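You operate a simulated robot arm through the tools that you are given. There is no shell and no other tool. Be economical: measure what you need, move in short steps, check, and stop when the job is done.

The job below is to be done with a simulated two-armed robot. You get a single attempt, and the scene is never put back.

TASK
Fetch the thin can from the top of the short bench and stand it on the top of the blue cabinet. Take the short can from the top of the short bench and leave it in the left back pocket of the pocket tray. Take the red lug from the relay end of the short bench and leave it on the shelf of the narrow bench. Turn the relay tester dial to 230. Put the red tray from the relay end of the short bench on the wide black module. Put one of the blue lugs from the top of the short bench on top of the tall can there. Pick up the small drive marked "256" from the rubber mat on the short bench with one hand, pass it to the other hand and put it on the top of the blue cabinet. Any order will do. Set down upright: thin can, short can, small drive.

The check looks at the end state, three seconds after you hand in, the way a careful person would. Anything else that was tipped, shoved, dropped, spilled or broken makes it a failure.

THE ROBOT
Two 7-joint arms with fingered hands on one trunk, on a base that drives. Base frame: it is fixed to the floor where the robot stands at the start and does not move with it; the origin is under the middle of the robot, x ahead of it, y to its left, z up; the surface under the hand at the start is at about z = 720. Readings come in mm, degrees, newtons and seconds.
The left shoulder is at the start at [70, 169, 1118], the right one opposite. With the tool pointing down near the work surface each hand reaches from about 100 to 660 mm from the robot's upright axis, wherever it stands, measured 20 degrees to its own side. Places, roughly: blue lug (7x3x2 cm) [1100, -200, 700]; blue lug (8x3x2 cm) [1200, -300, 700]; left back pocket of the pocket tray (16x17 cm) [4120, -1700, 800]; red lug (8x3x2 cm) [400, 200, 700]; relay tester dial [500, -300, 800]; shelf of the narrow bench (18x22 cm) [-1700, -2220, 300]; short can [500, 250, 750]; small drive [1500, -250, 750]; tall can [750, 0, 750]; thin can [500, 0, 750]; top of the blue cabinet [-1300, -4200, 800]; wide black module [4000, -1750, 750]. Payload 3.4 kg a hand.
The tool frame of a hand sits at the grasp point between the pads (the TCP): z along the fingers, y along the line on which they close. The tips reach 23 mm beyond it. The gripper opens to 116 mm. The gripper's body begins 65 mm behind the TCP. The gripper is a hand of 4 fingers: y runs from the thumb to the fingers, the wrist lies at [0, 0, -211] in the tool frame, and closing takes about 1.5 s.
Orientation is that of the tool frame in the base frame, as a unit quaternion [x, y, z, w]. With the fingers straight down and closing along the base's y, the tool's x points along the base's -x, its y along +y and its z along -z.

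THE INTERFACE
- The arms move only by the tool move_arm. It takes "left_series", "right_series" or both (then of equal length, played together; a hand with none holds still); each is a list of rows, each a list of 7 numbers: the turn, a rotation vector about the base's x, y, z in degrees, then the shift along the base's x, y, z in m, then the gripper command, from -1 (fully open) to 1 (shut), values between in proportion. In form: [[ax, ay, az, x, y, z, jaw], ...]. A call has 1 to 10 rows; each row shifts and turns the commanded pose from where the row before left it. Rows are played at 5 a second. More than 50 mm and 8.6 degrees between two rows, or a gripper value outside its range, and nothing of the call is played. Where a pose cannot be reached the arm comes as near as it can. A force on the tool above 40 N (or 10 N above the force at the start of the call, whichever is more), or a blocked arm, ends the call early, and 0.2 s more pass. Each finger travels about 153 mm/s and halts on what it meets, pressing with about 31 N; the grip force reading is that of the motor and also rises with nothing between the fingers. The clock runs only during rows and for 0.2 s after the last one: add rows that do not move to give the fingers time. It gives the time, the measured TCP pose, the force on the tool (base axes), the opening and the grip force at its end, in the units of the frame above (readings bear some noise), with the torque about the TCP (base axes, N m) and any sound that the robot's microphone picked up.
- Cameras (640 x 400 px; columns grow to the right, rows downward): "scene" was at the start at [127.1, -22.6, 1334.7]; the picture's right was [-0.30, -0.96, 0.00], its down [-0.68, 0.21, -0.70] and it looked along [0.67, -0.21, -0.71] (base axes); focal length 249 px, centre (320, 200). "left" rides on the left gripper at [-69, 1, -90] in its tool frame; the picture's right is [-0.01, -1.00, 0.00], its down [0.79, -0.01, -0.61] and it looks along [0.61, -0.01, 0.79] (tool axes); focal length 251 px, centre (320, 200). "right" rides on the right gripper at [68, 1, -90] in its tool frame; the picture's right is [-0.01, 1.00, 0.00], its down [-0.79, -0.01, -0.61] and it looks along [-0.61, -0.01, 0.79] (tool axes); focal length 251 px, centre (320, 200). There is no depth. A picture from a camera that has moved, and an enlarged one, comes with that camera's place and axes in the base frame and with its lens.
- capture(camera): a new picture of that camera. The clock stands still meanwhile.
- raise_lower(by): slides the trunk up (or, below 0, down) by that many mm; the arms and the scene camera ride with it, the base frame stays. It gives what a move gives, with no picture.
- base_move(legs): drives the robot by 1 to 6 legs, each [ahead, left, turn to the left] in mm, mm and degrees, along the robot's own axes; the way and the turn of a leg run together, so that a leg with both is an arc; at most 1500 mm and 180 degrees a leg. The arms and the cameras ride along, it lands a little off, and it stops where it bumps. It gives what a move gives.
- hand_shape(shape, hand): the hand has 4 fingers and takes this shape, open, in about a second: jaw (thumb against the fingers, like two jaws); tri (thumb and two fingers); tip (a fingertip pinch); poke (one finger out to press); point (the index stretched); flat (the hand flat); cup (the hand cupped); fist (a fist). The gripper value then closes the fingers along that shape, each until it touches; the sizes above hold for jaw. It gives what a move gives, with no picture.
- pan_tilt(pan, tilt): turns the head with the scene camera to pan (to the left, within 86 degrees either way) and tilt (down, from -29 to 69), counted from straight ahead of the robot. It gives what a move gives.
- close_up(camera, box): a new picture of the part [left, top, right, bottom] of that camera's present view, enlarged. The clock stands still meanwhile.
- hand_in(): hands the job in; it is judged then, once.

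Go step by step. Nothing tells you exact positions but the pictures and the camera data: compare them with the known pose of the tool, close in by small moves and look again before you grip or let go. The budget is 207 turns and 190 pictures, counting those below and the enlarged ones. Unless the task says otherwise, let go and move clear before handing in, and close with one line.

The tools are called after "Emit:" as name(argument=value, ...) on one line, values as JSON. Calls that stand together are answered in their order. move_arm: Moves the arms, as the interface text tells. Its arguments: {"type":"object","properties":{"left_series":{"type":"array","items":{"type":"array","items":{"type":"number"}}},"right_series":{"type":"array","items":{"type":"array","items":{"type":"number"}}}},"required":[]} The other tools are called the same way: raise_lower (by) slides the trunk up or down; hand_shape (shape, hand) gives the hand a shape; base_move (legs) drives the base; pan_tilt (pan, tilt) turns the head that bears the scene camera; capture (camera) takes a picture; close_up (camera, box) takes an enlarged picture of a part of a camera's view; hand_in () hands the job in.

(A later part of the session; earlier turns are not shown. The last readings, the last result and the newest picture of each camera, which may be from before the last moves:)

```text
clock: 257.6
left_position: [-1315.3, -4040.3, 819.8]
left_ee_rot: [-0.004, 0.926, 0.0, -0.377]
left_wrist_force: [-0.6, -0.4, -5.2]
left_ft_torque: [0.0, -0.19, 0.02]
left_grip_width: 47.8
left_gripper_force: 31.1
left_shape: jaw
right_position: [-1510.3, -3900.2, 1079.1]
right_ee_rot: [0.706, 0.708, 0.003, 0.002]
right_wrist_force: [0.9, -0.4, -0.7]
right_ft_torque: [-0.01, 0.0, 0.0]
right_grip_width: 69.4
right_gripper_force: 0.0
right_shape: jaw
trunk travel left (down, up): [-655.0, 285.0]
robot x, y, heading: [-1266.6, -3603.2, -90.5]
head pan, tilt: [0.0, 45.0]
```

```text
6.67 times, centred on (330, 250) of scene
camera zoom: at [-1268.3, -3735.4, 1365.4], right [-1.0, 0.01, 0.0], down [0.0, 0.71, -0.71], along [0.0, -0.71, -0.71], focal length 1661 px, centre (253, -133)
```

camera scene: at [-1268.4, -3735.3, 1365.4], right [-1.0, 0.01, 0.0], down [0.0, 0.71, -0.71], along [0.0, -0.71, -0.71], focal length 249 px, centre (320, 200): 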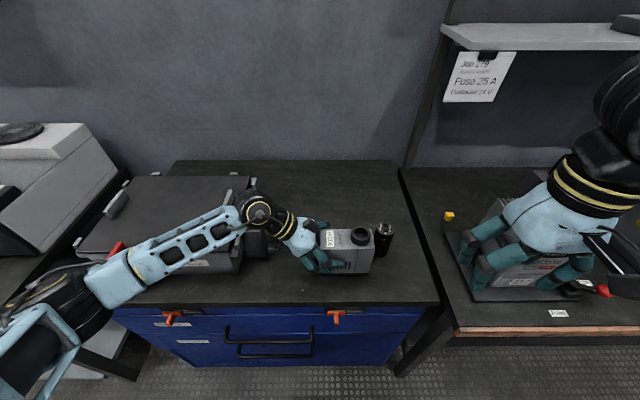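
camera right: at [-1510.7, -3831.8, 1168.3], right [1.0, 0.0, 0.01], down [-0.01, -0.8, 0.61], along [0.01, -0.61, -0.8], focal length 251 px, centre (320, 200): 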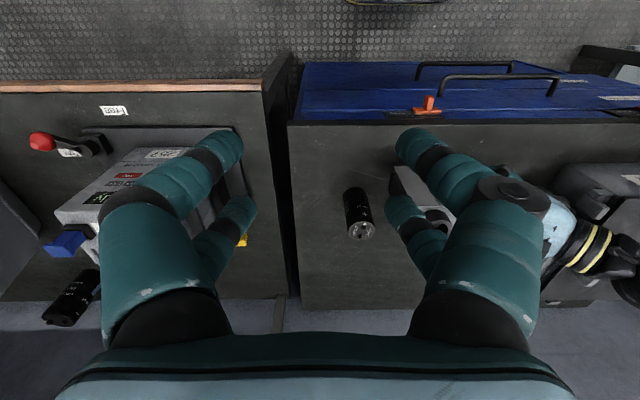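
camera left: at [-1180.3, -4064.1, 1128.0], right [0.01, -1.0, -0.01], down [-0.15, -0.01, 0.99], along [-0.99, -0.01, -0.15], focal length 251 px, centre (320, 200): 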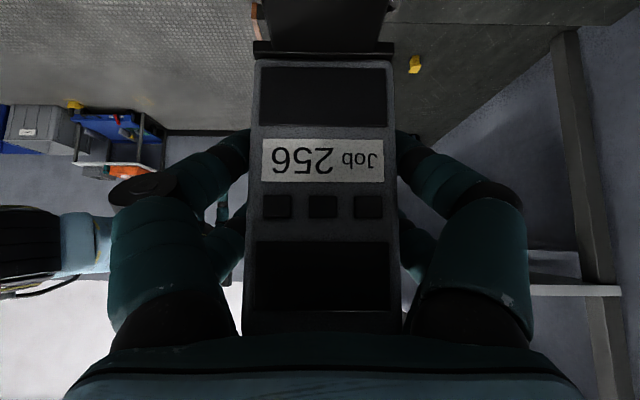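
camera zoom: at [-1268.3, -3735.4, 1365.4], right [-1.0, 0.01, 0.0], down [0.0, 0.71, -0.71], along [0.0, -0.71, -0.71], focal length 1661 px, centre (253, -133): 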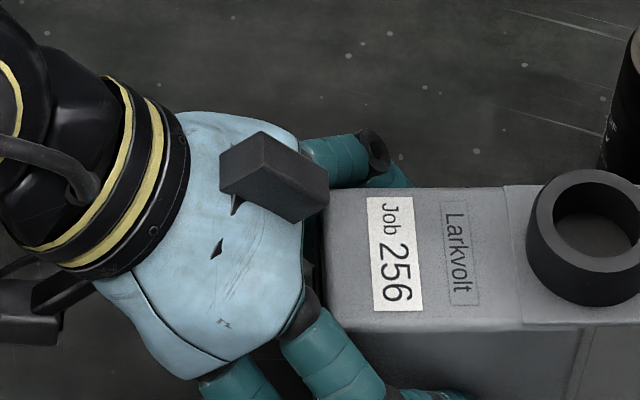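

Emit:
move_arm(left_series=[[0, 0, 0, 0, 0, -0.002, 1], [0, 0, 0, 0, 0, 0, 1]])

Emit:
move_arm(left_series=[[0, 0, 0, 0, 0, -0.002, 1], [0, 0, 0, 0, 0, 0, 1]])

Emit:
move_arm(left_series=[[0, 0, 0, 0, 0, -0.002, 1], [0, 0, 0, 0, 0, 0, 1]])

Emit:
close_up(camera="scene", box=[290, 240, 370, 300])

```text
clock: 258.2
left_position: [-1316.9, -4039.9, 818.7]
left_ee_rot: [-0.003, 0.926, -0.001, -0.378]
left_wrist_force: [1.0, 0.0, 1.9]
left_ft_torque: [0.0, -0.13, 0.0]
left_grip_width: 48.2
left_gripper_force: 31.3
left_shape: jaw
right_position: [-1509.6, -3900.4, 1078.6]
right_ee_rot: [0.705, 0.71, 0.003, 0.003]
right_wrist_force: [-0.4, 0.1, -0.6]
right_ft_torque: [-0.03, 0.02, 0.01]
right_grip_width: 69.1
right_gripper_force: 0.1
right_shape: jaw
trunk travel left (down, up): [-655.0, 285.0]
robot x, y, heading: [-1269.3, -3603.9, -90.5]
head pan, tilt: [0.0, 45.0]
```

```text
clock: 258.8
left_position: [-1316.0, -4039.9, 819.7]
left_ee_rot: [-0.003, 0.926, -0.002, -0.378]
left_wrist_force: [2.5, -1.4, 18.3]
left_ft_torque: [0.18, -0.01, 0.0]
left_grip_width: 48.0
left_gripper_force: 30.7
left_shape: jaw
right_position: [-1509.7, -3898.8, 1078.7]
right_ee_rot: [0.706, 0.709, 0.003, 0.003]
right_wrist_force: [-0.3, 0.2, 0.1]
right_ft_torque: [-0.01, 0.04, -0.02]
right_grip_width: 69.3
right_gripper_force: 0.1
right_shape: jaw
trunk travel left (down, up): [-655.0, 285.0]
robot x, y, heading: [-1264.2, -3603.8, -90.2]
head pan, tilt: [0.0, 45.0]
```

```text
clock: 259.4
left_position: [-1316.6, -4039.4, 818.6]
left_ee_rot: [-0.001, 0.925, -0.003, -0.379]
left_wrist_force: [1.5, -6.0, 38.4]
left_ft_torque: [0.26, 0.23, 0.07]
left_grip_width: 48.3
left_gripper_force: 31.3
left_shape: jaw
right_position: [-1509.2, -3897.7, 1079.5]
right_ee_rot: [0.706, 0.708, 0.003, 0.004]
right_wrist_force: [0.2, 0.2, -1.0]
right_ft_torque: [0.0, -0.01, 0.01]
right_grip_width: 69.2
right_gripper_force: 0.1
right_shape: jaw
trunk travel left (down, up): [-655.0, 285.0]
robot x, y, heading: [-1268.4, -3604.8, -90.6]
head pan, tilt: [0.0, 45.0]
```

```text
6.67 times, centred on (330, 270) of scene
camera zoom: at [-1267.0, -3730.9, 1366.3], right [-1.0, 0.01, 0.0], down [0.0, 0.7, -0.71], along [0.0, -0.71, -0.7], focal length 1661 px, centre (253, -267)
```

zoom: 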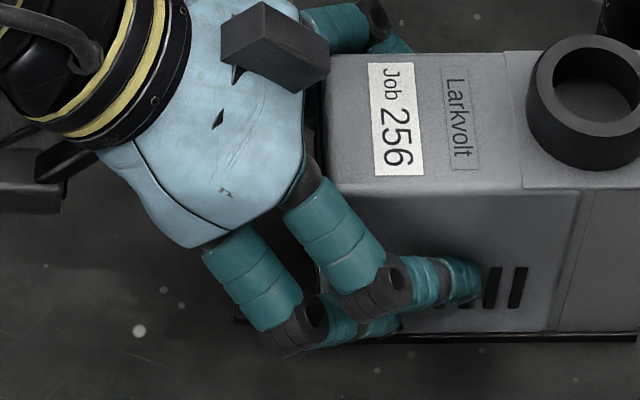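

The drive is down. I ease the pressure, open and retreat along the hand's own axis.

Emit:
move_arm(left_series=[[0, 0, 0, 0, 0, 0.002, 1], [0, 0, 0, 0, 0, 0.0015, 1], [0, 0, 0, 0, 0, 0, 1]])

Emit:
move_arm(left_series=[[0, 0, 0, 0, 0, 0, 0.1], [0, 0, 0, 0, 0, 0, -0.1], [0, 0, 0, 0, 0, 0, -0.3], [0, 0, 0, 0, 0, 0, -0.4], [0, 0, 0, 0, 0, 0, -0.4], [0, 0, 0, 0.015, 0, 0.015, -0.4], [0, 0, 0, 0.025, 0, 0.025, -0.4], [0, 0, 0, 0.03, 0, 0.03, -0.4], [0, 0, 0, 0.01, 0, 0.045, -0.4], [0, 0, 0, 0, 0, 0.045, -0.4]])

Emit:
close_up(camera="scene", box=[240, 160, 460, 320])

```text
clock: 260.2
left_position: [-1315.5, -4039.3, 818.9]
left_ee_rot: [-0.003, 0.926, 0.0, -0.377]
left_wrist_force: [-2.7, -7.9, 24.3]
left_ft_torque: [-0.09, 0.36, 0.19]
left_grip_width: 48.2
left_gripper_force: 30.3
left_shape: jaw
right_position: [-1509.6, -3899.6, 1079.4]
right_ee_rot: [0.705, 0.709, 0.002, 0.004]
right_wrist_force: [-0.3, -1.0, -0.3]
right_ft_torque: [0.01, 0.01, 0.02]
right_grip_width: 69.4
right_gripper_force: 0.1
right_shape: jaw
trunk travel left (down, up): [-655.0, 285.0]
robot x, y, heading: [-1263.7, -3604.9, -90.3]
head pan, tilt: [0.0, 45.0]
```

```text
clock: 262.4
left_position: [-1236.4, -4038.5, 980.3]
left_ee_rot: [-0.003, 0.926, 0.0, -0.377]
left_wrist_force: [-1.2, 0.3, 0.5]
left_ft_torque: [0.02, -0.02, 0.0]
left_grip_width: 80.9
left_gripper_force: 0.0
left_shape: jaw
right_position: [-1510.6, -3899.8, 1078.6]
right_ee_rot: [0.706, 0.708, 0.003, 0.003]
right_wrist_force: [-0.1, 0.1, -0.8]
right_ft_torque: [0.02, 0.0, 0.01]
right_grip_width: 69.4
right_gripper_force: 0.0
right_shape: jaw
trunk travel left (down, up): [-655.0, 285.0]
robot x, y, heading: [-1265.0, -3603.4, -90.6]
head pan, tilt: [0.0, 45.0]
```

```text
2.50 times, centred on (350, 240) of scene
camera zoom: at [-1268.6, -3734.5, 1365.5], right [-1.0, 0.01, 0.0], down [0.0, 0.71, -0.71], along [0.0, -0.71, -0.71], focal length 623 px, centre (245, 100)
```

zoom: 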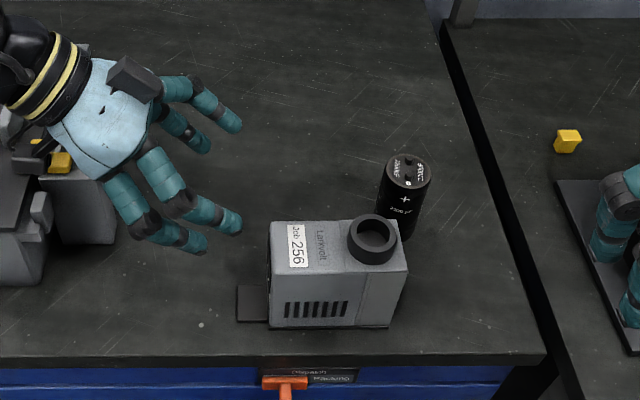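

Drive and thin can both stand upright on the cabinet. I restore the left hand's orientation, raise the trunk and back away.

Emit:
move_arm(left_series=[[0, 0, 0, 0.02, 0.03, 0.03, -0.4], [0, 0, 0, 0.02, 0.03, 0.03, -0.4], [0, -7.5, 0, 0, 0.03, 0.01, -0.4], [0, -7.5, 0, 0, 0.03, 0, -0.4], [0, -7.5, 0, 0, 0, 0, -0.4], [0, -7.5, 0, 0, 0, 0, -0.4], [0, -7.5, 0, 0, 0, 0, -0.4], [0, -7.5, 0, 0, 0, 0, -0.4]])

Emit:
raise_lower(by=260)

Emit:
move_arm(left_series=[[0, 0, -8.5, 0.01, 0, 0, -0.4], [0, 0, -8.5, 0.01, 0, 0, -0.4], [0, 0, -8.5, 0.01, 0, 0, -0.4], [0, 0, -8.5, 0.01, 0, 0, -0.4], [0, 0, -8.5, 0, 0, 0, -0.4], [0, 0, -8.5, 0, 0, 0, -0.4], [0, 0, -8.5, 0, 0, 0, -0.4], [0, 0, -8.5, 0, 0, 0, -0.4], [0, 0, -8.5, 0, 0, 0, -0.4], [0, 0, -8.5, 0, 0, 0, -0.4]])

Emit:
base_move(legs=[[-700, 0, 0]])

Emit:
pan_tilt(pan=0, tilt=30)

Emit:
capture(camera="scene")

```text
clock: 264.2
left_position: [-1196.0, -3921.0, 1048.8]
left_ee_rot: [-0.002, 1.0, -0.001, 0.008]
left_wrist_force: [0.3, 0.6, 0.8]
left_ft_torque: [0.0, 0.01, 0.0]
left_grip_width: 81.0
left_gripper_force: 0.2
left_shape: jaw
right_position: [-1510.7, -3900.8, 1078.3]
right_ee_rot: [0.705, 0.709, 0.004, 0.004]
right_wrist_force: [-0.4, 0.8, 0.0]
right_ft_torque: [-0.02, -0.02, 0.03]
right_grip_width: 69.0
right_gripper_force: 0.0
right_shape: jaw
trunk travel left (down, up): [-655.0, 285.0]
robot x, y, heading: [-1268.8, -3604.9, -90.1]
head pan, tilt: [0.0, 45.0]
```

```text
clock: 266.8
left_position: [-1195.6, -3920.2, 1307.3]
left_ee_rot: [-0.003, 1.0, 0.0, 0.006]
left_wrist_force: [-0.5, -0.5, -0.6]
left_ft_torque: [0.02, 0.02, 0.0]
left_grip_width: 80.6
left_gripper_force: 0.1
left_shape: jaw
right_position: [-1509.3, -3901.4, 1338.7]
right_ee_rot: [0.705, 0.709, 0.002, 0.003]
right_wrist_force: [0.3, 0.2, 0.1]
right_ft_torque: [-0.02, 0.03, 0.02]
right_grip_width: 69.1
right_gripper_force: 0.0
right_shape: jaw
trunk travel left (down, up): [-915.0, 25.0]
robot x, y, heading: [-1267.2, -3603.4, -90.4]
head pan, tilt: [0.0, 45.0]
```

```text
clock: 269.0
left_position: [-1156.6, -3921.5, 1307.9]
left_ee_rot: [0.675, 0.738, -0.005, 0.004]
left_wrist_force: [0.5, 0.5, -0.3]
left_ft_torque: [-0.02, 0.01, -0.01]
left_grip_width: 80.9
left_gripper_force: 0.0
left_shape: jaw
right_position: [-1509.2, -3901.5, 1338.9]
right_ee_rot: [0.705, 0.709, 0.003, 0.003]
right_wrist_force: [-0.5, 0.7, 0.0]
right_ft_torque: [0.01, 0.04, -0.01]
right_grip_width: 69.5
right_gripper_force: 0.1
right_shape: jaw
trunk travel left (down, up): [-915.0, 25.0]
robot x, y, heading: [-1264.3, -3606.2, -90.2]
head pan, tilt: [0.0, 45.0]
```

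```text
clock: 272.9
left_position: [-1152.1, -3226.0, 1308.5]
left_ee_rot: [0.671, 0.741, -0.004, 0.004]
left_wrist_force: [0.1, 0.1, 0.8]
left_ft_torque: [0.05, -0.01, -0.02]
left_grip_width: 81.0
left_gripper_force: 0.0
left_shape: jaw
right_position: [-1506.4, -3207.5, 1337.5]
right_ee_rot: [0.703, 0.711, 0.004, 0.002]
right_wrist_force: [0.1, 0.1, 0.1]
right_ft_torque: [0.03, -0.02, 0.0]
right_grip_width: 69.4
right_gripper_force: 0.1
right_shape: jaw
trunk travel left (down, up): [-915.0, 25.0]
robot x, y, heading: [-1266.1, -2911.5, -90.1]
head pan, tilt: [0.0, 45.0]
```

```text
clock: 273.6
left_position: [-1152.0, -3224.4, 1308.9]
left_ee_rot: [0.671, 0.741, -0.004, 0.004]
left_wrist_force: [-0.2, 0.0, -0.3]
left_ft_torque: [-0.01, -0.03, 0.02]
left_grip_width: 80.7
left_gripper_force: 0.0
left_shape: jaw
right_position: [-1506.0, -3206.7, 1337.9]
right_ee_rot: [0.703, 0.712, 0.003, 0.003]
right_wrist_force: [-0.2, 0.0, 0.1]
right_ft_torque: [0.01, -0.01, 0.01]
right_grip_width: 69.2
right_gripper_force: 0.1
right_shape: jaw
trunk travel left (down, up): [-915.0, 25.0]
robot x, y, heading: [-1264.8, -2910.4, -90.2]
head pan, tilt: [0.0, 30.0]
```

```text
52 pictures are left
camera scene: at [-1265.6, -3047.7, 1648.1], right [-1.0, 0.0, 0.0], down [0.0, 0.5, -0.87], along [0.0, -0.87, -0.5], focal length 249 px, centre (320, 200)
```

scene: 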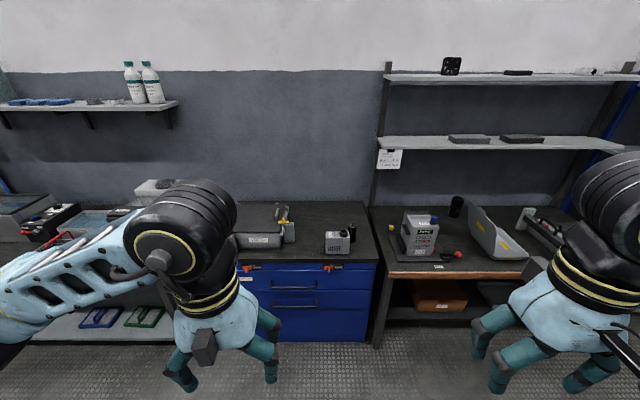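

Everything stands well. I turn around and look at the narrow bench's shelf on the way back.

Emit:
base_move(legs=[[0, 0, 180]])

Emit:
pan_tilt(pan=28, tilt=42)

Emit:
capture(camera="scene")

```text
clock: 281.3
left_position: [-1368.1, -2589.3, 1308.9]
left_ee_rot: [0.73, -0.684, -0.004, -0.005]
left_wrist_force: [-0.6, 0.1, -0.4]
left_ft_torque: [0.0, 0.01, 0.0]
left_grip_width: 81.0
left_gripper_force: 0.0
left_shape: jaw
right_position: [-1014.1, -2619.3, 1338.1]
right_ee_rot: [-0.7, 0.715, 0.003, -0.003]
right_wrist_force: [0.1, -0.1, 0.7]
right_ft_torque: [-0.03, 0.01, -0.01]
right_grip_width: 69.0
right_gripper_force: 0.1
right_shape: jaw
trunk travel left (down, up): [-915.0, 25.0]
robot x, y, heading: [-1266.2, -2909.5, 88.2]
head pan, tilt: [0.0, 30.0]
```

```text
clock: 282.2
left_position: [-1367.3, -2589.4, 1308.9]
left_ee_rot: [0.73, -0.684, -0.004, -0.005]
left_wrist_force: [0.2, 0.3, -0.2]
left_ft_torque: [-0.02, -0.01, 0.04]
left_grip_width: 80.9
left_gripper_force: 0.2
left_shape: jaw
right_position: [-1013.6, -2619.0, 1338.2]
right_ee_rot: [-0.7, 0.714, 0.003, -0.003]
right_wrist_force: [-0.4, 0.1, 0.1]
right_ft_torque: [-0.02, 0.04, -0.03]
right_grip_width: 69.3
right_gripper_force: 0.2
right_shape: jaw
trunk travel left (down, up): [-915.0, 25.0]
robot x, y, heading: [-1265.5, -2908.1, 88.1]
head pan, tilt: [28.0, 42.0]
```

```text
51 pictures are left
camera scene: at [-1300.7, -2782.0, 1629.8], right [0.9, 0.44, 0.0], down [0.29, -0.6, -0.74], along [-0.33, 0.67, -0.67], focal length 249 px, centre (320, 200)
```

scene: 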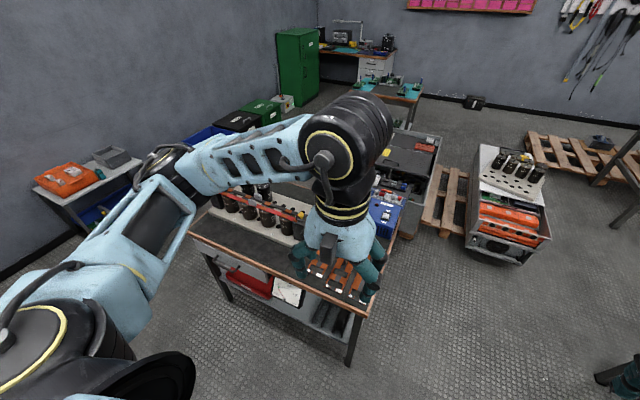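

The shelf is accessible from its -y side. Now back through the passage, with raised trunk, to the front of the short bench.

Emit:
base_move(legs=[[1136, -618, 0], [0, 0, -49.8]])

```text
clock: 291.0
left_position: [-440.7, -1500.2, 1309.5]
left_ee_rot: [-0.38, 0.925, 0.002, 0.005]
left_wrist_force: [0.2, -0.7, 0.6]
left_ft_torque: [0.01, 0.0, 0.02]
left_grip_width: 80.7
left_gripper_force: 0.0
left_shape: jaw
right_position: [-233.1, -1786.4, 1338.9]
right_ee_rot: [-0.339, 0.941, 0.004, -0.001]
right_wrist_force: [-0.5, 0.4, -0.2]
right_ft_torque: [0.02, 0.0, 0.0]
right_grip_width: 69.2
right_gripper_force: 0.0
right_shape: jaw
trunk travel left (down, up): [-915.0, 25.0]
robot x, y, heading: [-612.9, -1786.1, 38.9]
head pan, tilt: [28.0, 42.0]
```

Emit:
base_move(legs=[[330, -12, -0.6], [370, 0, 0]])

Emit:
pan_tilt(pan=-45, tilt=45)

Emit:
capture(camera="scene")

```text
clock: 295.1
left_position: [111.0, -1081.4, 1309.2]
left_ee_rot: [-0.373, 0.928, 0.002, 0.007]
left_wrist_force: [-0.2, -0.2, -0.1]
left_ft_torque: [0.02, -0.01, 0.02]
left_grip_width: 81.2
left_gripper_force: 0.0
left_shape: jaw
right_position: [315.6, -1371.2, 1340.7]
right_ee_rot: [-0.331, 0.944, 0.004, -0.001]
right_wrist_force: [0.7, 0.8, -0.9]
right_ft_torque: [-0.02, -0.01, 0.02]
right_grip_width: 69.2
right_gripper_force: 0.1
right_shape: jaw
trunk travel left (down, up): [-915.0, 25.0]
robot x, y, heading: [-66.7, -1365.7, 38.3]
head pan, tilt: [28.0, 42.0]
```

```text
clock: 296.6
left_position: [113.5, -1078.8, 1308.6]
left_ee_rot: [-0.373, 0.928, 0.001, 0.006]
left_wrist_force: [0.3, -0.6, -0.5]
left_ft_torque: [-0.01, 0.02, -0.02]
left_grip_width: 81.1
left_gripper_force: 0.0
left_shape: jaw
right_position: [318.9, -1368.8, 1338.2]
right_ee_rot: [-0.332, 0.943, 0.005, -0.001]
right_wrist_force: [-0.3, 0.3, -0.7]
right_ft_torque: [0.03, 0.02, 0.01]
right_grip_width: 69.2
right_gripper_force: 0.1
right_shape: jaw
trunk travel left (down, up): [-915.0, 25.0]
robot x, y, heading: [-66.5, -1360.9, 38.2]
head pan, tilt: [-45.0, 45.0]
```

```text
50 pictures are left
camera scene: at [55.0, -1340.0, 1625.5], right [-0.12, -0.99, 0.0], down [-0.7, 0.08, -0.71], along [0.7, -0.08, -0.71], focal length 249 px, centre (320, 200)
```

scene: 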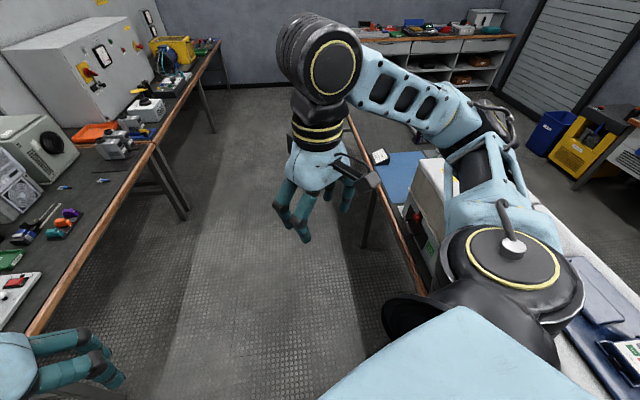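

Passed again. I go to the front of the short bench and lower the trunk.

Emit:
base_move(legs=[[0, 0, -38.2], [55, 560, 0], [0, 830, 0]])

Emit:
raise_lower(by=-290)

Emit:
pan_tilt(pan=10, tilt=52)

Emit:
capture(camera="scene")

Emit:
capture(camera="left")

```text
clock: 305.6
left_position: [321.9, 133.6, 1308.0]
left_ee_rot: [-0.042, 0.999, -0.001, 0.006]
left_wrist_force: [-0.9, -0.1, 0.5]
left_ft_torque: [0.0, -0.03, -0.02]
left_grip_width: 80.9
left_gripper_force: 0.0
left_shape: jaw
right_position: [296.8, -219.4, 1338.1]
right_ee_rot: [0.002, 1.0, 0.005, 0.001]
right_wrist_force: [0.4, -0.1, -0.1]
right_ft_torque: [-0.02, 0.02, 0.02]
right_grip_width: 69.1
right_gripper_force: 0.0
right_shape: jaw
trunk travel left (down, up): [-915.0, 25.0]
robot x, y, heading: [5.1, 26.8, -0.9]
head pan, tilt: [-45.0, 45.0]
```

```text
clock: 308.5
left_position: [321.7, 136.3, 1017.8]
left_ee_rot: [-0.042, 0.999, -0.001, 0.006]
left_wrist_force: [0.7, -0.2, 0.8]
left_ft_torque: [0.0, -0.02, -0.01]
left_grip_width: 80.7
left_gripper_force: 0.1
left_shape: jaw
right_position: [298.6, -218.0, 1047.9]
right_ee_rot: [0.002, 1.0, 0.004, 0.0]
right_wrist_force: [-0.2, 0.0, -0.1]
right_ft_torque: [-0.02, 0.03, 0.02]
right_grip_width: 69.3
right_gripper_force: 0.1
right_shape: jaw
trunk travel left (down, up): [-625.0, 315.0]
robot x, y, heading: [6.5, 27.7, -1.0]
head pan, tilt: [-45.0, 45.0]
```

```text
clock: 309.7
left_position: [322.6, 135.6, 1019.1]
left_ee_rot: [-0.042, 0.999, 0.0, 0.006]
left_wrist_force: [0.5, -0.6, -0.2]
left_ft_torque: [-0.01, 0.03, 0.02]
left_grip_width: 80.7
left_gripper_force: 0.2
left_shape: jaw
right_position: [297.5, -218.7, 1048.5]
right_ee_rot: [0.002, 1.0, 0.004, 0.0]
right_wrist_force: [-0.5, -1.3, -0.5]
right_ft_torque: [0.04, 0.0, -0.02]
right_grip_width: 69.1
right_gripper_force: 0.0
right_shape: jaw
trunk travel left (down, up): [-625.0, 315.0]
robot x, y, heading: [7.2, 28.8, -1.2]
head pan, tilt: [10.0, 52.0]
```

```text
49 pictures are left
camera scene: at [128.3, 40.1, 1325.9], right [0.16, -0.99, 0.0], down [-0.78, -0.12, -0.62], along [0.61, 0.1, -0.79], focal length 249 px, centre (320, 200)
```

scene: 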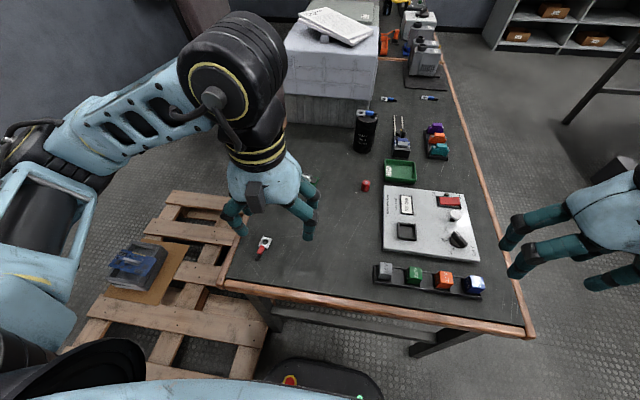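

```text
48 pictures are left
camera left: at [389.3, 141.0, 1108.3], right [0.09, -1.0, 0.0], down [-0.8, -0.07, 0.6], along [-0.59, -0.06, -0.8], focal length 251 px, centre (320, 200)
```

left: 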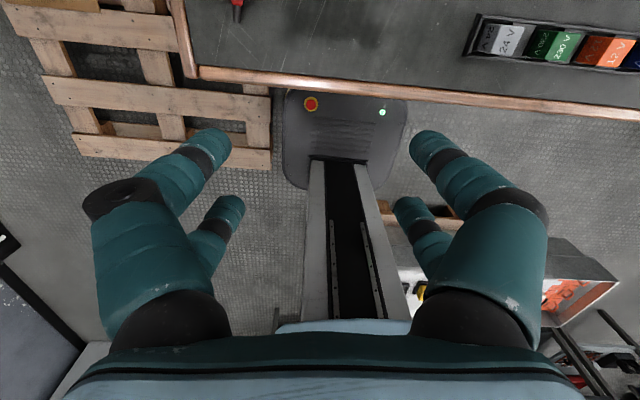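

The red lug lies at about [410, 244] along x. I bring the left hand above it.

Emit:
move_arm(left_series=[[0, 0, -2, 0.018, 0.022, -0.035, -0.3], [0, 0, -2, 0.018, 0.022, -0.035, 0], [0, 0, -2, 0.018, 0.022, -0.035, 0], [0, 0, -2, 0.018, 0.022, -0.035, 0], [0, 0, -2, 0.0174, 0.021, -0.035, 0], [0, 0, 0, 0, 0, -0.024, 0], [0, 0, 0, 0, 0, 0, 0]])

Emit:
capture(camera="left")

```text
clock: 311.3
left_position: [411.7, 246.1, 819.9]
left_ee_rot: [0.046, 0.999, 0.0, 0.006]
left_wrist_force: [0.3, -0.5, -0.1]
left_ft_torque: [0.01, 0.0, 0.0]
left_grip_width: 58.2
left_gripper_force: 0.1
left_shape: jaw
right_position: [298.4, -218.7, 1049.5]
right_ee_rot: [0.002, 1.0, 0.005, 0.0]
right_wrist_force: [-0.3, 0.2, -0.6]
right_ft_torque: [0.02, 0.01, 0.01]
right_grip_width: 69.1
right_gripper_force: 0.0
right_shape: jaw
trunk travel left (down, up): [-625.0, 315.0]
robot x, y, heading: [2.5, 28.3, -0.9]
head pan, tilt: [10.0, 52.0]
```

```text
47 pictures are left
camera left: at [478.8, 239.9, 909.3], right [-0.08, -1.0, 0.0], down [-0.8, 0.07, 0.6], along [-0.6, 0.05, -0.8], focal length 251 px, centre (320, 200)
```

left: 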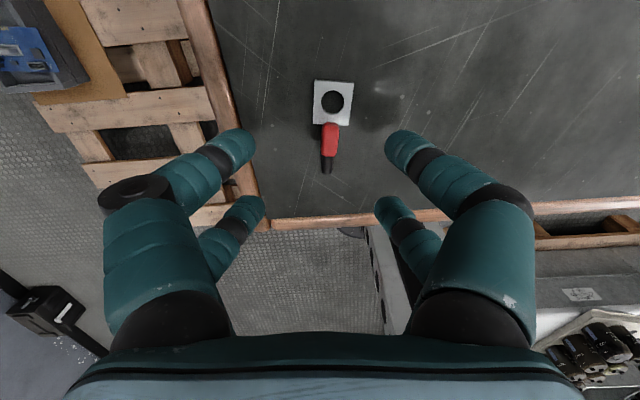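

Emit:
move_arm(left_series=[[0, 0, -4, -0.001, -0.0085, -0.03, 0], [0, 0, 0, 0, 0, -0.03, 0], [0, 0, 0, 0, 0, -0.0125, 0], [0, 0, 0, 0, 0, 0, 0.3], [0, 0, 0, 0, 0, 0, 0.6], [0, 0, 0, 0, 0, 0, 1], [0, 0, 0, 0, 0, 0, 1], [0, 0, 0, 0, 0, 0, 1]])

Emit:
capture(camera="left")

```text
clock: 313.1
left_position: [410.6, 235.5, 746.6]
left_ee_rot: [0.08, 0.997, -0.001, 0.006]
left_wrist_force: [-0.5, -0.2, 0.7]
left_ft_torque: [-0.02, 0.03, 0.0]
left_grip_width: 6.7
left_gripper_force: 30.8
left_shape: jaw
right_position: [298.4, -218.8, 1050.0]
right_ee_rot: [0.002, 1.0, 0.005, 0.0]
right_wrist_force: [-0.6, 0.1, 0.3]
right_ft_torque: [-0.03, 0.0, 0.01]
right_grip_width: 69.3
right_gripper_force: 0.0
right_shape: jaw
trunk travel left (down, up): [-625.0, 315.0]
robot x, y, heading: [3.5, 27.8, -1.1]
head pan, tilt: [10.0, 52.0]
```

```text
46 pictures are left
camera left: at [477.4, 225.9, 837.5], right [-0.15, -0.99, 0.0], down [-0.79, 0.12, 0.6], along [-0.59, 0.09, -0.8], focal length 251 px, centre (320, 200)
```

left: 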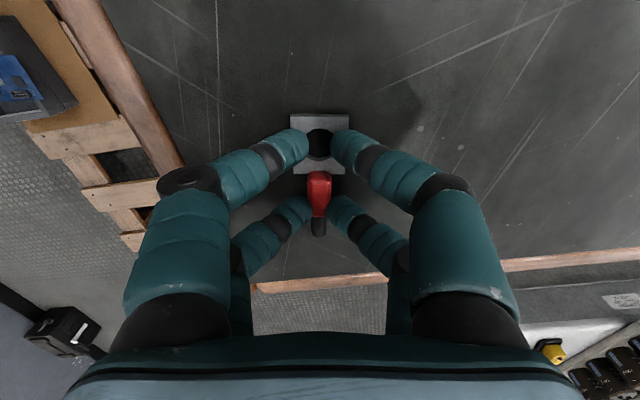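

Gripped. I lift and verify the hold, then raise the trunk for the drive.

Emit:
move_arm(left_series=[[0, 0, 0, 0, 0, 0.01, 1], [0, 0, 0, 0, 0, 0.04, 1], [0, 0, 0, 0, 0, 0.045, 1], [0, 0, 0, -0.01, 0, 0.045, 1], [0, 0, 0, -0.02, -0.02, 0.04, 1], [0, 0, 0, -0.03, -0.02, 0.03, 1], [0, 0, 0, -0.03, -0.02, 0.03, 1], [0, 0, 0, 0, 0, 0, 1]])

Emit:
raise_lower(by=290)

Emit:
capture(camera="left")

Emit:
base_move(legs=[[0, -880, 0.9], [-30, -520, 0]])

```text
clock: 314.9
left_position: [320.7, 174.6, 988.1]
left_ee_rot: [0.08, 0.997, -0.003, 0.006]
left_wrist_force: [0.1, -0.4, -0.3]
left_ft_torque: [0.02, 0.02, 0.02]
left_grip_width: 6.3
left_gripper_force: 30.8
left_shape: jaw
right_position: [299.0, -217.6, 1048.9]
right_ee_rot: [0.003, 1.0, 0.005, 0.0]
right_wrist_force: [0.2, -0.1, -0.1]
right_ft_torque: [-0.02, 0.01, 0.02]
right_grip_width: 69.2
right_gripper_force: 0.0
right_shape: jaw
trunk travel left (down, up): [-625.0, 315.0]
robot x, y, heading: [2.2, 28.9, -1.1]
head pan, tilt: [10.0, 52.0]
```

```text
clock: 317.9
left_position: [319.7, 174.5, 1277.9]
left_ee_rot: [0.08, 0.997, -0.002, 0.006]
left_wrist_force: [-0.5, -0.2, 0.3]
left_ft_torque: [0.02, -0.01, -0.01]
left_grip_width: 6.2
left_gripper_force: 30.7
left_shape: jaw
right_position: [297.5, -217.9, 1339.3]
right_ee_rot: [0.002, 1.0, 0.004, -0.001]
right_wrist_force: [0.1, -0.4, -0.4]
right_ft_torque: [-0.06, 0.01, 0.02]
right_grip_width: 69.0
right_gripper_force: 0.1
right_shape: jaw
trunk travel left (down, up): [-915.0, 25.0]
robot x, y, heading: [7.4, 28.6, -1.0]
head pan, tilt: [10.0, 52.0]
```

```text
45 pictures are left
camera left: at [387.5, 163.4, 1367.2], right [-0.15, -0.99, 0.0], down [-0.79, 0.12, 0.6], along [-0.59, 0.09, -0.8], focal length 251 px, centre (320, 200)
```

left: 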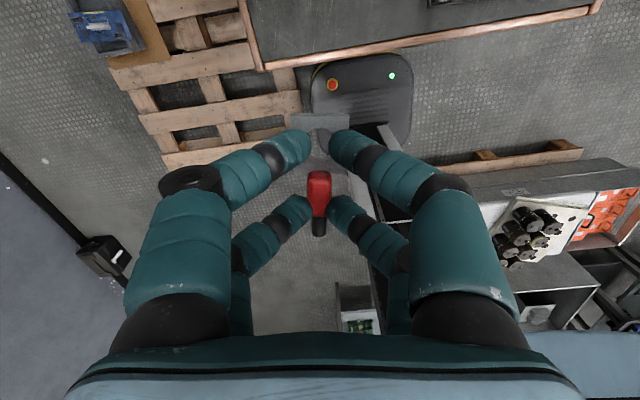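

```text
clock: 325.1
left_position: [278.8, -1199.4, 1276.2]
left_ee_rot: [0.072, 0.997, -0.002, 0.006]
left_wrist_force: [-0.4, -0.4, -0.5]
left_ft_torque: [-0.05, -0.01, 0.01]
left_grip_width: 6.1
left_gripper_force: 31.0
left_shape: jaw
right_position: [263.1, -1592.3, 1338.7]
right_ee_rot: [-0.007, 1.0, 0.003, 0.0]
right_wrist_force: [0.3, 0.2, -0.1]
right_ft_torque: [-0.03, -0.02, 0.0]
right_grip_width: 69.2
right_gripper_force: 0.0
right_shape: jaw
trunk travel left (down, up): [-915.0, 25.0]
robot x, y, heading: [-39.1, -1355.1, -0.1]
head pan, tilt: [10.0, 52.0]
```

Emit:
base_move(legs=[[0, 0, 38.4], [-360, 10, 0], [-370, 0, 0]])

```text
clock: 331.1
left_position: [-467.4, -1483.1, 1277.2]
left_ee_rot: [-0.257, 0.966, 0.001, 0.005]
left_wrist_force: [0.4, 0.0, -0.1]
left_ft_torque: [-0.02, 0.0, 0.01]
left_grip_width: 6.3
left_gripper_force: 30.8
left_shape: jaw
right_position: [-237.8, -1802.4, 1337.3]
right_ee_rot: [-0.332, 0.943, 0.003, -0.003]
right_wrist_force: [-0.2, 0.7, 1.1]
right_ft_torque: [-0.01, 0.02, -0.02]
right_grip_width: 69.4
right_gripper_force: 0.1
right_shape: jaw
trunk travel left (down, up): [-915.0, 25.0]
robot x, y, heading: [-624.9, -1796.3, 38.0]
head pan, tilt: [10.0, 52.0]
```

Through again. I go round to the -y side of the narrow bench and lower the trunk to see its shelf.

Emit:
base_move(legs=[[0, 0, 52], [-1084, 635, 0], [0, 400, 0]])

Emit:
raise_lower(by=-600)

Emit:
pan_tilt(pan=0, tilt=38)

Emit:
capture(camera="scene")

```text
clock: 341.9
left_position: [-1818.3, -2543.6, 1278.1]
left_ee_rot: [-0.643, 0.766, 0.004, 0.004]
left_wrist_force: [-0.9, 0.8, 0.0]
left_ft_torque: [0.0, 0.0, 0.0]
left_grip_width: 6.2
left_gripper_force: 31.4
left_shape: jaw
right_position: [-1426.1, -2571.5, 1337.9]
right_ee_rot: [-0.7, 0.714, 0.004, -0.003]
right_wrist_force: [-0.1, -0.3, 0.7]
right_ft_torque: [-0.03, 0.03, 0.02]
right_grip_width: 69.4
right_gripper_force: 0.1
right_shape: jaw
trunk travel left (down, up): [-915.0, 25.0]
robot x, y, heading: [-1680.0, -2861.8, 87.9]
head pan, tilt: [10.0, 52.0]
```

```text
refused: -600 is not a number from -400 to 400
```

```text
clock: 342.7
left_position: [-1820.7, -2544.5, 1276.6]
left_ee_rot: [-0.643, 0.766, 0.003, 0.005]
left_wrist_force: [0.0, -0.3, -0.2]
left_ft_torque: [0.01, 0.0, 0.0]
left_grip_width: 6.3
left_gripper_force: 31.1
left_shape: jaw
right_position: [-1428.3, -2572.2, 1339.4]
right_ee_rot: [-0.701, 0.713, 0.003, -0.002]
right_wrist_force: [-0.6, 0.4, 0.1]
right_ft_torque: [-0.01, -0.02, -0.01]
right_grip_width: 69.3
right_gripper_force: 0.0
right_shape: jaw
trunk travel left (down, up): [-915.0, 25.0]
robot x, y, heading: [-1680.2, -2860.6, 88.3]
head pan, tilt: [0.0, 38.0]
```

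```text
44 pictures are left
camera scene: at [-1674.8, -2724.0, 1635.7], right [1.0, -0.03, 0.0], down [-0.02, -0.62, -0.79], along [0.02, 0.79, -0.62], focal length 249 px, centre (320, 200)
```

scene: 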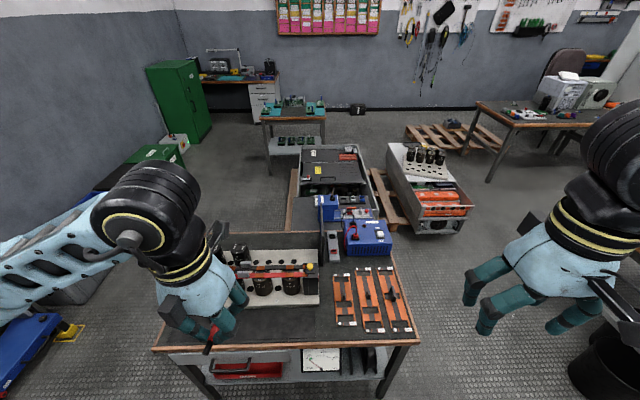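

Emit:
raise_lower(by=-400)

Emit:
raise_lower(by=-250)

Emit:
pan_tilt(pan=0, tilt=40)

Emit:
capture(camera="scene")

```text
clock: 346.5
left_position: [-1821.3, -2544.3, 877.2]
left_ee_rot: [-0.643, 0.766, 0.003, 0.005]
left_wrist_force: [-0.6, 0.0, -0.7]
left_ft_torque: [0.02, -0.02, 0.02]
left_grip_width: 5.7
left_gripper_force: 30.9
left_shape: jaw
right_position: [-1427.8, -2571.3, 939.7]
right_ee_rot: [-0.701, 0.713, 0.004, -0.003]
right_wrist_force: [-0.1, 0.2, 0.1]
right_ft_torque: [-0.01, -0.01, 0.02]
right_grip_width: 69.3
right_gripper_force: 0.0
right_shape: jaw
trunk travel left (down, up): [-515.0, 425.0]
robot x, y, heading: [-1683.7, -2860.4, 88.3]
head pan, tilt: [0.0, 38.0]
```

```text
clock: 349.1
left_position: [-1820.7, -2544.6, 627.9]
left_ee_rot: [-0.643, 0.766, 0.003, 0.006]
left_wrist_force: [0.4, 0.6, -0.6]
left_ft_torque: [-0.01, 0.0, 0.03]
left_grip_width: 6.2
left_gripper_force: 31.4
left_shape: jaw
right_position: [-1429.3, -2571.4, 688.7]
right_ee_rot: [-0.701, 0.713, 0.003, -0.003]
right_wrist_force: [-0.6, 0.5, -0.7]
right_ft_torque: [0.02, -0.03, -0.04]
right_grip_width: 69.2
right_gripper_force: 0.1
right_shape: jaw
trunk travel left (down, up): [-265.0, 675.0]
robot x, y, heading: [-1680.4, -2862.6, 88.6]
head pan, tilt: [0.0, 38.0]
```

```text
clock: 349.7
left_position: [-1820.5, -2544.2, 627.6]
left_ee_rot: [-0.643, 0.766, 0.004, 0.005]
left_wrist_force: [0.0, 0.1, 0.2]
left_ft_torque: [0.0, -0.01, -0.03]
left_grip_width: 6.3
left_gripper_force: 30.7
left_shape: jaw
right_position: [-1428.9, -2572.9, 688.3]
right_ee_rot: [-0.701, 0.713, 0.003, -0.003]
right_wrist_force: [-0.2, 0.5, 0.5]
right_ft_torque: [0.02, 0.0, 0.0]
right_grip_width: 69.0
right_gripper_force: 0.0
right_shape: jaw
trunk travel left (down, up): [-265.0, 675.0]
robot x, y, heading: [-1678.5, -2860.3, 88.5]
head pan, tilt: [0.0, 40.0]
```

```text
43 pictures are left
camera scene: at [-1674.7, -2725.4, 982.8], right [1.0, -0.03, 0.0], down [-0.02, -0.64, -0.77], along [0.02, 0.77, -0.64], focal length 249 px, centre (320, 200)
```

scene: 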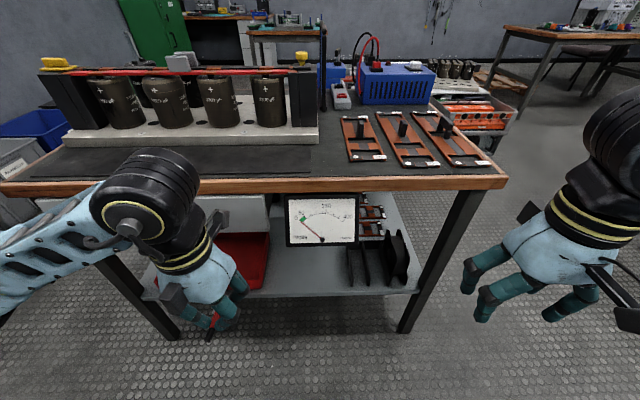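

I can see the free area on the shelf at about [-1700, -2250, 300] between the red box and the black rack. I drive 90 mm closer, lower a bit more and bring the tilted left hand in front of it.

Emit:
base_move(legs=[[90, 0, 1.5]])

Emit:
raise_lower(by=-60)

Emit:
move_arm(left_series=[[5, 0, 0, 0.024, 0, -0.02, 1], [5, 0, 0, 0.024, 0, -0.025, 1], [5, 0, 0, 0.024, 0, -0.03, 1], [5, 0, 0, 0.024, 0, -0.03, 1], [0, 0, 0, 0.02, 0.01, -0.03, 1], [0, 0, 0, 0, 0, 0, 1]])

Emit:
capture(camera="scene")

Emit:
capture(camera="left")

```text
clock: 350.8
left_position: [-1826.9, -2456.8, 626.7]
left_ee_rot: [-0.653, 0.757, 0.003, 0.005]
left_wrist_force: [0.1, 0.2, -0.5]
left_ft_torque: [-0.01, 0.01, 0.0]
left_grip_width: 6.3
left_gripper_force: 31.0
left_shape: jaw
right_position: [-1435.3, -2474.6, 689.2]
right_ee_rot: [0.71, -0.705, -0.002, 0.003]
right_wrist_force: [-0.3, -0.4, -0.3]
right_ft_torque: [-0.02, 0.03, 0.02]
right_grip_width: 69.4
right_gripper_force: 0.0
right_shape: jaw
trunk travel left (down, up): [-265.0, 675.0]
robot x, y, heading: [-1674.7, -2769.7, 89.7]
head pan, tilt: [0.0, 40.0]
```

```text
clock: 351.8
left_position: [-1827.7, -2458.3, 567.8]
left_ee_rot: [-0.653, 0.758, 0.003, 0.005]
left_wrist_force: [-0.6, 0.8, -0.2]
left_ft_torque: [0.04, -0.02, 0.0]
left_grip_width: 6.1
left_gripper_force: 31.0
left_shape: jaw
right_position: [-1434.7, -2474.4, 628.9]
right_ee_rot: [0.71, -0.704, -0.003, 0.002]
right_wrist_force: [0.3, -0.4, -0.3]
right_ft_torque: [0.06, 0.02, 0.01]
right_grip_width: 69.3
right_gripper_force: 0.1
right_shape: jaw
trunk travel left (down, up): [-205.0, 735.0]
robot x, y, heading: [-1676.3, -2774.0, 90.0]
head pan, tilt: [0.0, 40.0]
```

```text
clock: 353.2
left_position: [-1712.0, -2445.8, 433.1]
left_ee_rot: [-0.642, 0.745, 0.135, 0.119]
left_wrist_force: [-0.6, -0.7, -0.3]
left_ft_torque: [-0.03, -0.01, 0.02]
left_grip_width: 4.9
left_gripper_force: 31.1
left_shape: jaw
right_position: [-1435.4, -2473.9, 629.1]
right_ee_rot: [0.71, -0.704, -0.003, 0.003]
right_wrist_force: [0.7, 0.3, 0.0]
right_ft_torque: [-0.02, -0.04, 0.01]
right_grip_width: 69.2
right_gripper_force: 0.1
right_shape: jaw
trunk travel left (down, up): [-205.0, 735.0]
robot x, y, heading: [-1676.1, -2771.8, 89.8]
head pan, tilt: [0.0, 40.0]
```

```text
42 pictures are left
camera scene: at [-1676.7, -2634.7, 922.7], right [1.0, 0.0, 0.0], down [0.0, -0.64, -0.77], along [0.0, 0.77, -0.64], focal length 249 px, centre (320, 200)
```

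scene: 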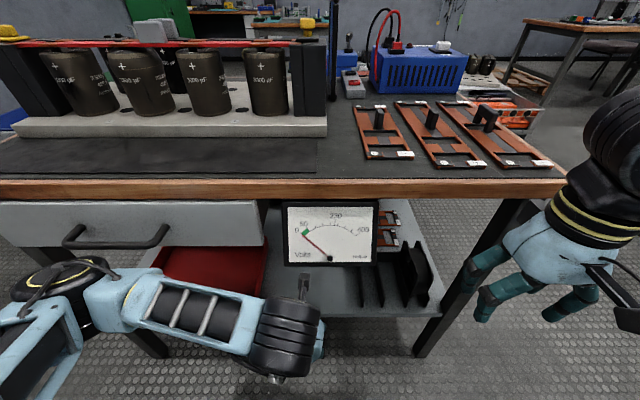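

```text
41 pictures are left
camera left: at [-1702.6, -2415.2, 539.8], right [0.99, -0.13, -0.05], down [-0.11, -0.95, 0.29], along [-0.08, -0.28, -0.96], focal length 251 px, centre (320, 200)
```

left: 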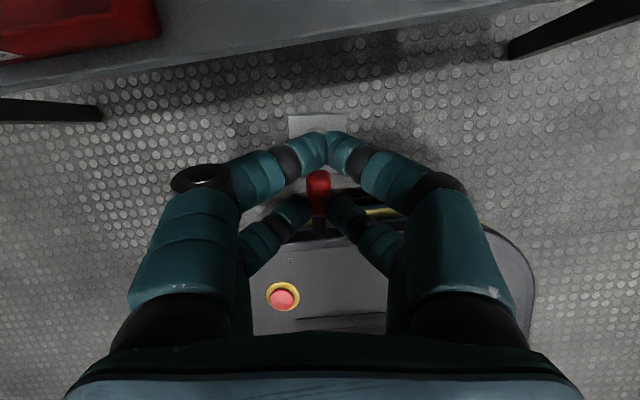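

Space ahead is free; I tilt 10° more and move forward over the free area, keeping below the drawer.

Emit:
move_arm(left_series=[[5, 0, 0, 0.002, 0.02, -0.01, 1], [5, 0, 0, 0.002, 0.035, -0.01, 1], [0, 0, 0, 0.002, 0.04, -0.005, 1], [0, 0, 0, 0, 0.04, 0, 1], [0, 0, 0, 0, 0.04, 0, 1], [0, 0, 0, 0, 0.008, 0, 1], [0, 0, 0, 0, 0, 0, 1]])

Emit:
capture(camera="scene")

Emit:
capture(camera="left")

```text
clock: 354.7
left_position: [-1688.6, -2341.0, 390.9]
left_ee_rot: [-0.57, 0.787, 0.168, 0.168]
left_wrist_force: [-0.5, -0.7, -1.0]
left_ft_torque: [-0.04, 0.01, -0.03]
left_grip_width: 5.2
left_gripper_force: 31.4
left_shape: jaw
right_position: [-1443.0, -2481.7, 631.2]
right_ee_rot: [0.713, -0.701, -0.004, -0.001]
right_wrist_force: [0.0, -0.3, 0.9]
right_ft_torque: [0.02, -0.03, 0.02]
right_grip_width: 69.3
right_gripper_force: 0.0
right_shape: jaw
trunk travel left (down, up): [-205.0, 735.0]
robot x, y, heading: [-1679.6, -2777.0, 90.5]
head pan, tilt: [0.0, 40.0]
stopped in row 7 (left hand): the arm was blocked; the commanded pose is now the measured one
```

```text
40 pictures are left
camera scene: at [-1683.7, -2645.9, 924.3], right [1.0, 0.01, 0.0], down [0.01, -0.64, -0.77], along [0.0, 0.77, -0.64], focal length 249 px, centre (320, 200)
```

scene: 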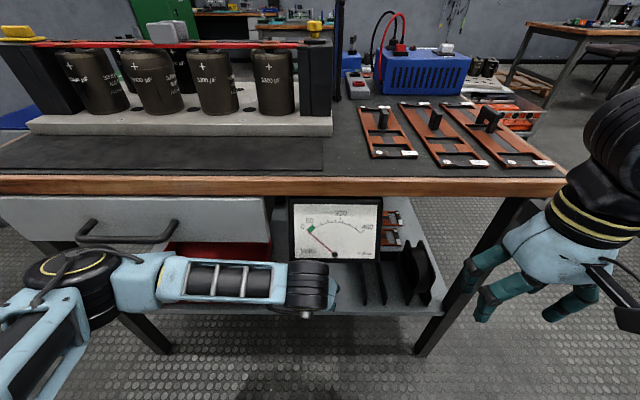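

```text
39 pictures are left
camera left: at [-1674.4, -2325.8, 500.8], right [0.95, -0.29, -0.07], down [-0.27, -0.95, 0.18], along [-0.12, -0.15, -0.98], focal length 251 px, centre (320, 200)
```

left: 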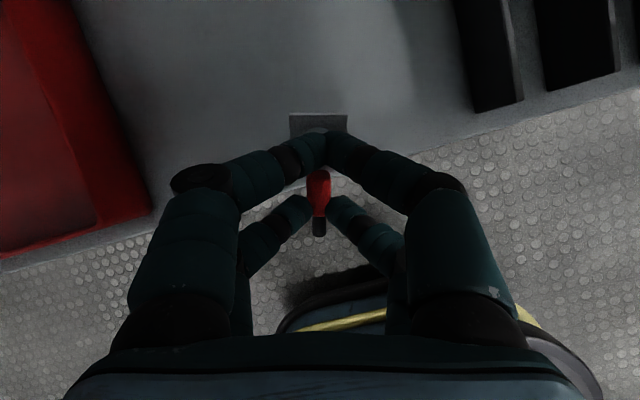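

The forearm met the drawer handle. I pull back, move the base back so that the arm will be more stretched out, and try again.

Emit:
move_arm(left_series=[[0, 0, 0, 0, -0.03, 0, 1], [0, 0, 0, 0, -0.04, 0, 1], [0, 0, 0, 0, 0, 0, 1]])

Emit:
base_move(legs=[[-125, -60, -0.5]])

Emit:
move_arm(left_series=[[0, 0, 0, -0.02, 0.03, 0.005, 1], [0, 0, 0, -0.02, 0.03, 0.005, 1], [0, 0, 0, -0.02, 0.03, 0, 1], [0, 0, 0, -0.01, 0.03, 0, 1], [0, 0, 0, 0, 0, 0, 1]])

Emit:
capture(camera="scene")

```text
clock: 355.5
left_position: [-1689.3, -2404.9, 389.8]
left_ee_rot: [-0.572, 0.785, 0.171, 0.166]
left_wrist_force: [-0.2, -0.5, -0.7]
left_ft_torque: [0.03, 0.02, -0.04]
left_grip_width: 5.2
left_gripper_force: 31.2
left_shape: jaw
right_position: [-1439.7, -2479.4, 629.3]
right_ee_rot: [0.713, -0.702, -0.004, 0.003]
right_wrist_force: [0.0, -0.1, 0.0]
right_ft_torque: [-0.02, -0.01, 0.01]
right_grip_width: 68.9
right_gripper_force: 0.0
right_shape: jaw
trunk travel left (down, up): [-205.0, 735.0]
robot x, y, heading: [-1679.3, -2776.7, 90.0]
head pan, tilt: [0.0, 40.0]
```

```text
clock: 356.8
left_position: [-1627.0, -2528.9, 389.5]
left_ee_rot: [-0.568, 0.788, 0.17, 0.167]
left_wrist_force: [-0.7, -1.0, -1.1]
left_ft_torque: [0.03, -0.02, -0.03]
left_grip_width: 5.0
left_gripper_force: 31.1
left_shape: jaw
right_position: [-1377.9, -2604.6, 629.5]
right_ee_rot: [0.709, -0.705, -0.003, 0.003]
right_wrist_force: [0.3, 0.1, 0.5]
right_ft_torque: [0.04, -0.01, -0.01]
right_grip_width: 69.1
right_gripper_force: 0.1
right_shape: jaw
trunk travel left (down, up): [-205.0, 735.0]
robot x, y, heading: [-1620.7, -2900.0, 89.7]
head pan, tilt: [0.0, 40.0]
```

```text
clock: 358.0
left_position: [-1696.5, -2409.1, 399.8]
left_ee_rot: [-0.568, 0.788, 0.169, 0.168]
left_wrist_force: [-0.2, 0.7, -0.9]
left_ft_torque: [-0.03, 0.0, -0.02]
left_grip_width: 4.8
left_gripper_force: 30.4
left_shape: jaw
right_position: [-1377.2, -2605.3, 628.2]
right_ee_rot: [0.709, -0.705, -0.002, 0.003]
right_wrist_force: [0.1, 0.0, -0.5]
right_ft_torque: [0.0, -0.01, -0.04]
right_grip_width: 69.3
right_gripper_force: 0.1
right_shape: jaw
trunk travel left (down, up): [-205.0, 735.0]
robot x, y, heading: [-1623.4, -2900.2, 89.8]
head pan, tilt: [0.0, 40.0]
```

```text
38 pictures are left
camera scene: at [-1620.3, -2764.1, 922.7], right [1.0, 0.0, 0.0], down [0.0, -0.64, -0.77], along [0.0, 0.77, -0.64], focal length 249 px, centre (320, 200)
```

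scene: 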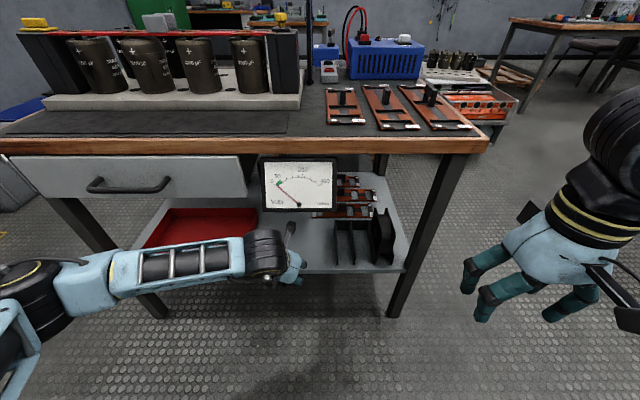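

Much better geometry. I continue forward in small steps.

Emit:
move_arm(left_series=[[0, 0, 0, 0, 0.03, -0.005, 1], [0, 0, 0, 0, 0.03, -0.005, 1], [0, 0, 0, 0, 0.03, 0, 1], [0, 0, 0, 0, 0.03, 0, 1], [0, 0, 0, 0, 0.025, 0, 1], [0, 0, 0, 0, 0, 0, 1]])

Emit:
capture(camera="scene")

Emit:
capture(camera="left")

```text
clock: 359.3
left_position: [-1678.3, -2344.3, 379.4]
left_ee_rot: [-0.505, 0.833, 0.146, 0.173]
left_wrist_force: [0.1, 0.6, -0.5]
left_ft_torque: [0.0, 0.01, 0.03]
left_grip_width: 4.8
left_gripper_force: 31.0
left_shape: jaw
right_position: [-1407.5, -2611.1, 633.6]
right_ee_rot: [0.727, -0.687, -0.005, -0.001]
right_wrist_force: [-0.2, -0.3, 0.5]
right_ft_torque: [0.04, 0.05, 0.01]
right_grip_width: 69.3
right_gripper_force: 0.0
right_shape: jaw
trunk travel left (down, up): [-205.0, 735.0]
robot x, y, heading: [-1634.9, -2913.4, 92.5]
head pan, tilt: [0.0, 40.0]
stopped in row 6 (left hand): the arm was blocked; the commanded pose is now the measured one
```

```text
37 pictures are left
camera scene: at [-1642.7, -2784.9, 925.2], right [1.0, 0.04, 0.0], down [0.03, -0.64, -0.77], along [-0.03, 0.77, -0.64], focal length 249 px, centre (320, 200)
```

scene: 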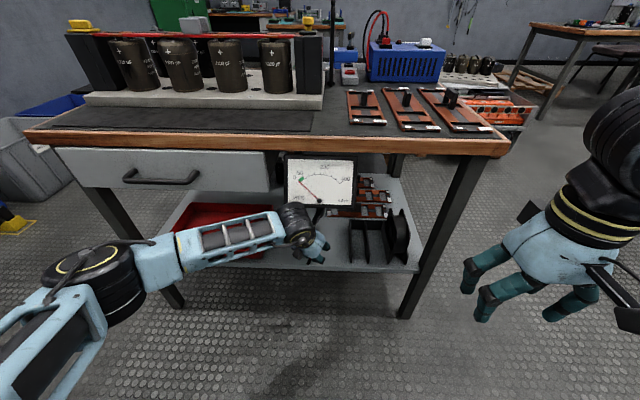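

```text
36 pictures are left
camera left: at [-1662.7, -2328.1, 488.0], right [0.9, -0.44, -0.07], down [-0.42, -0.89, 0.2], along [-0.14, -0.15, -0.98], focal length 251 px, centre (320, 200)
```

left: 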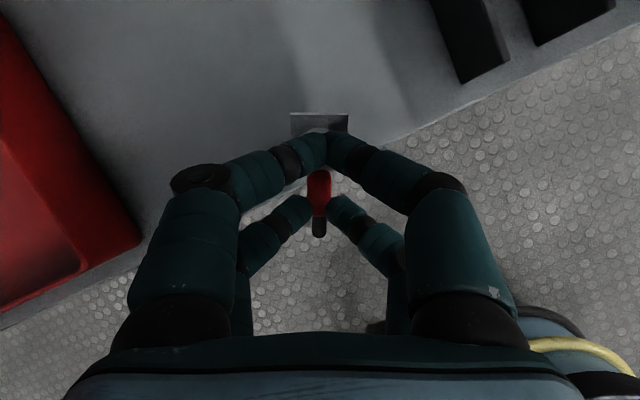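

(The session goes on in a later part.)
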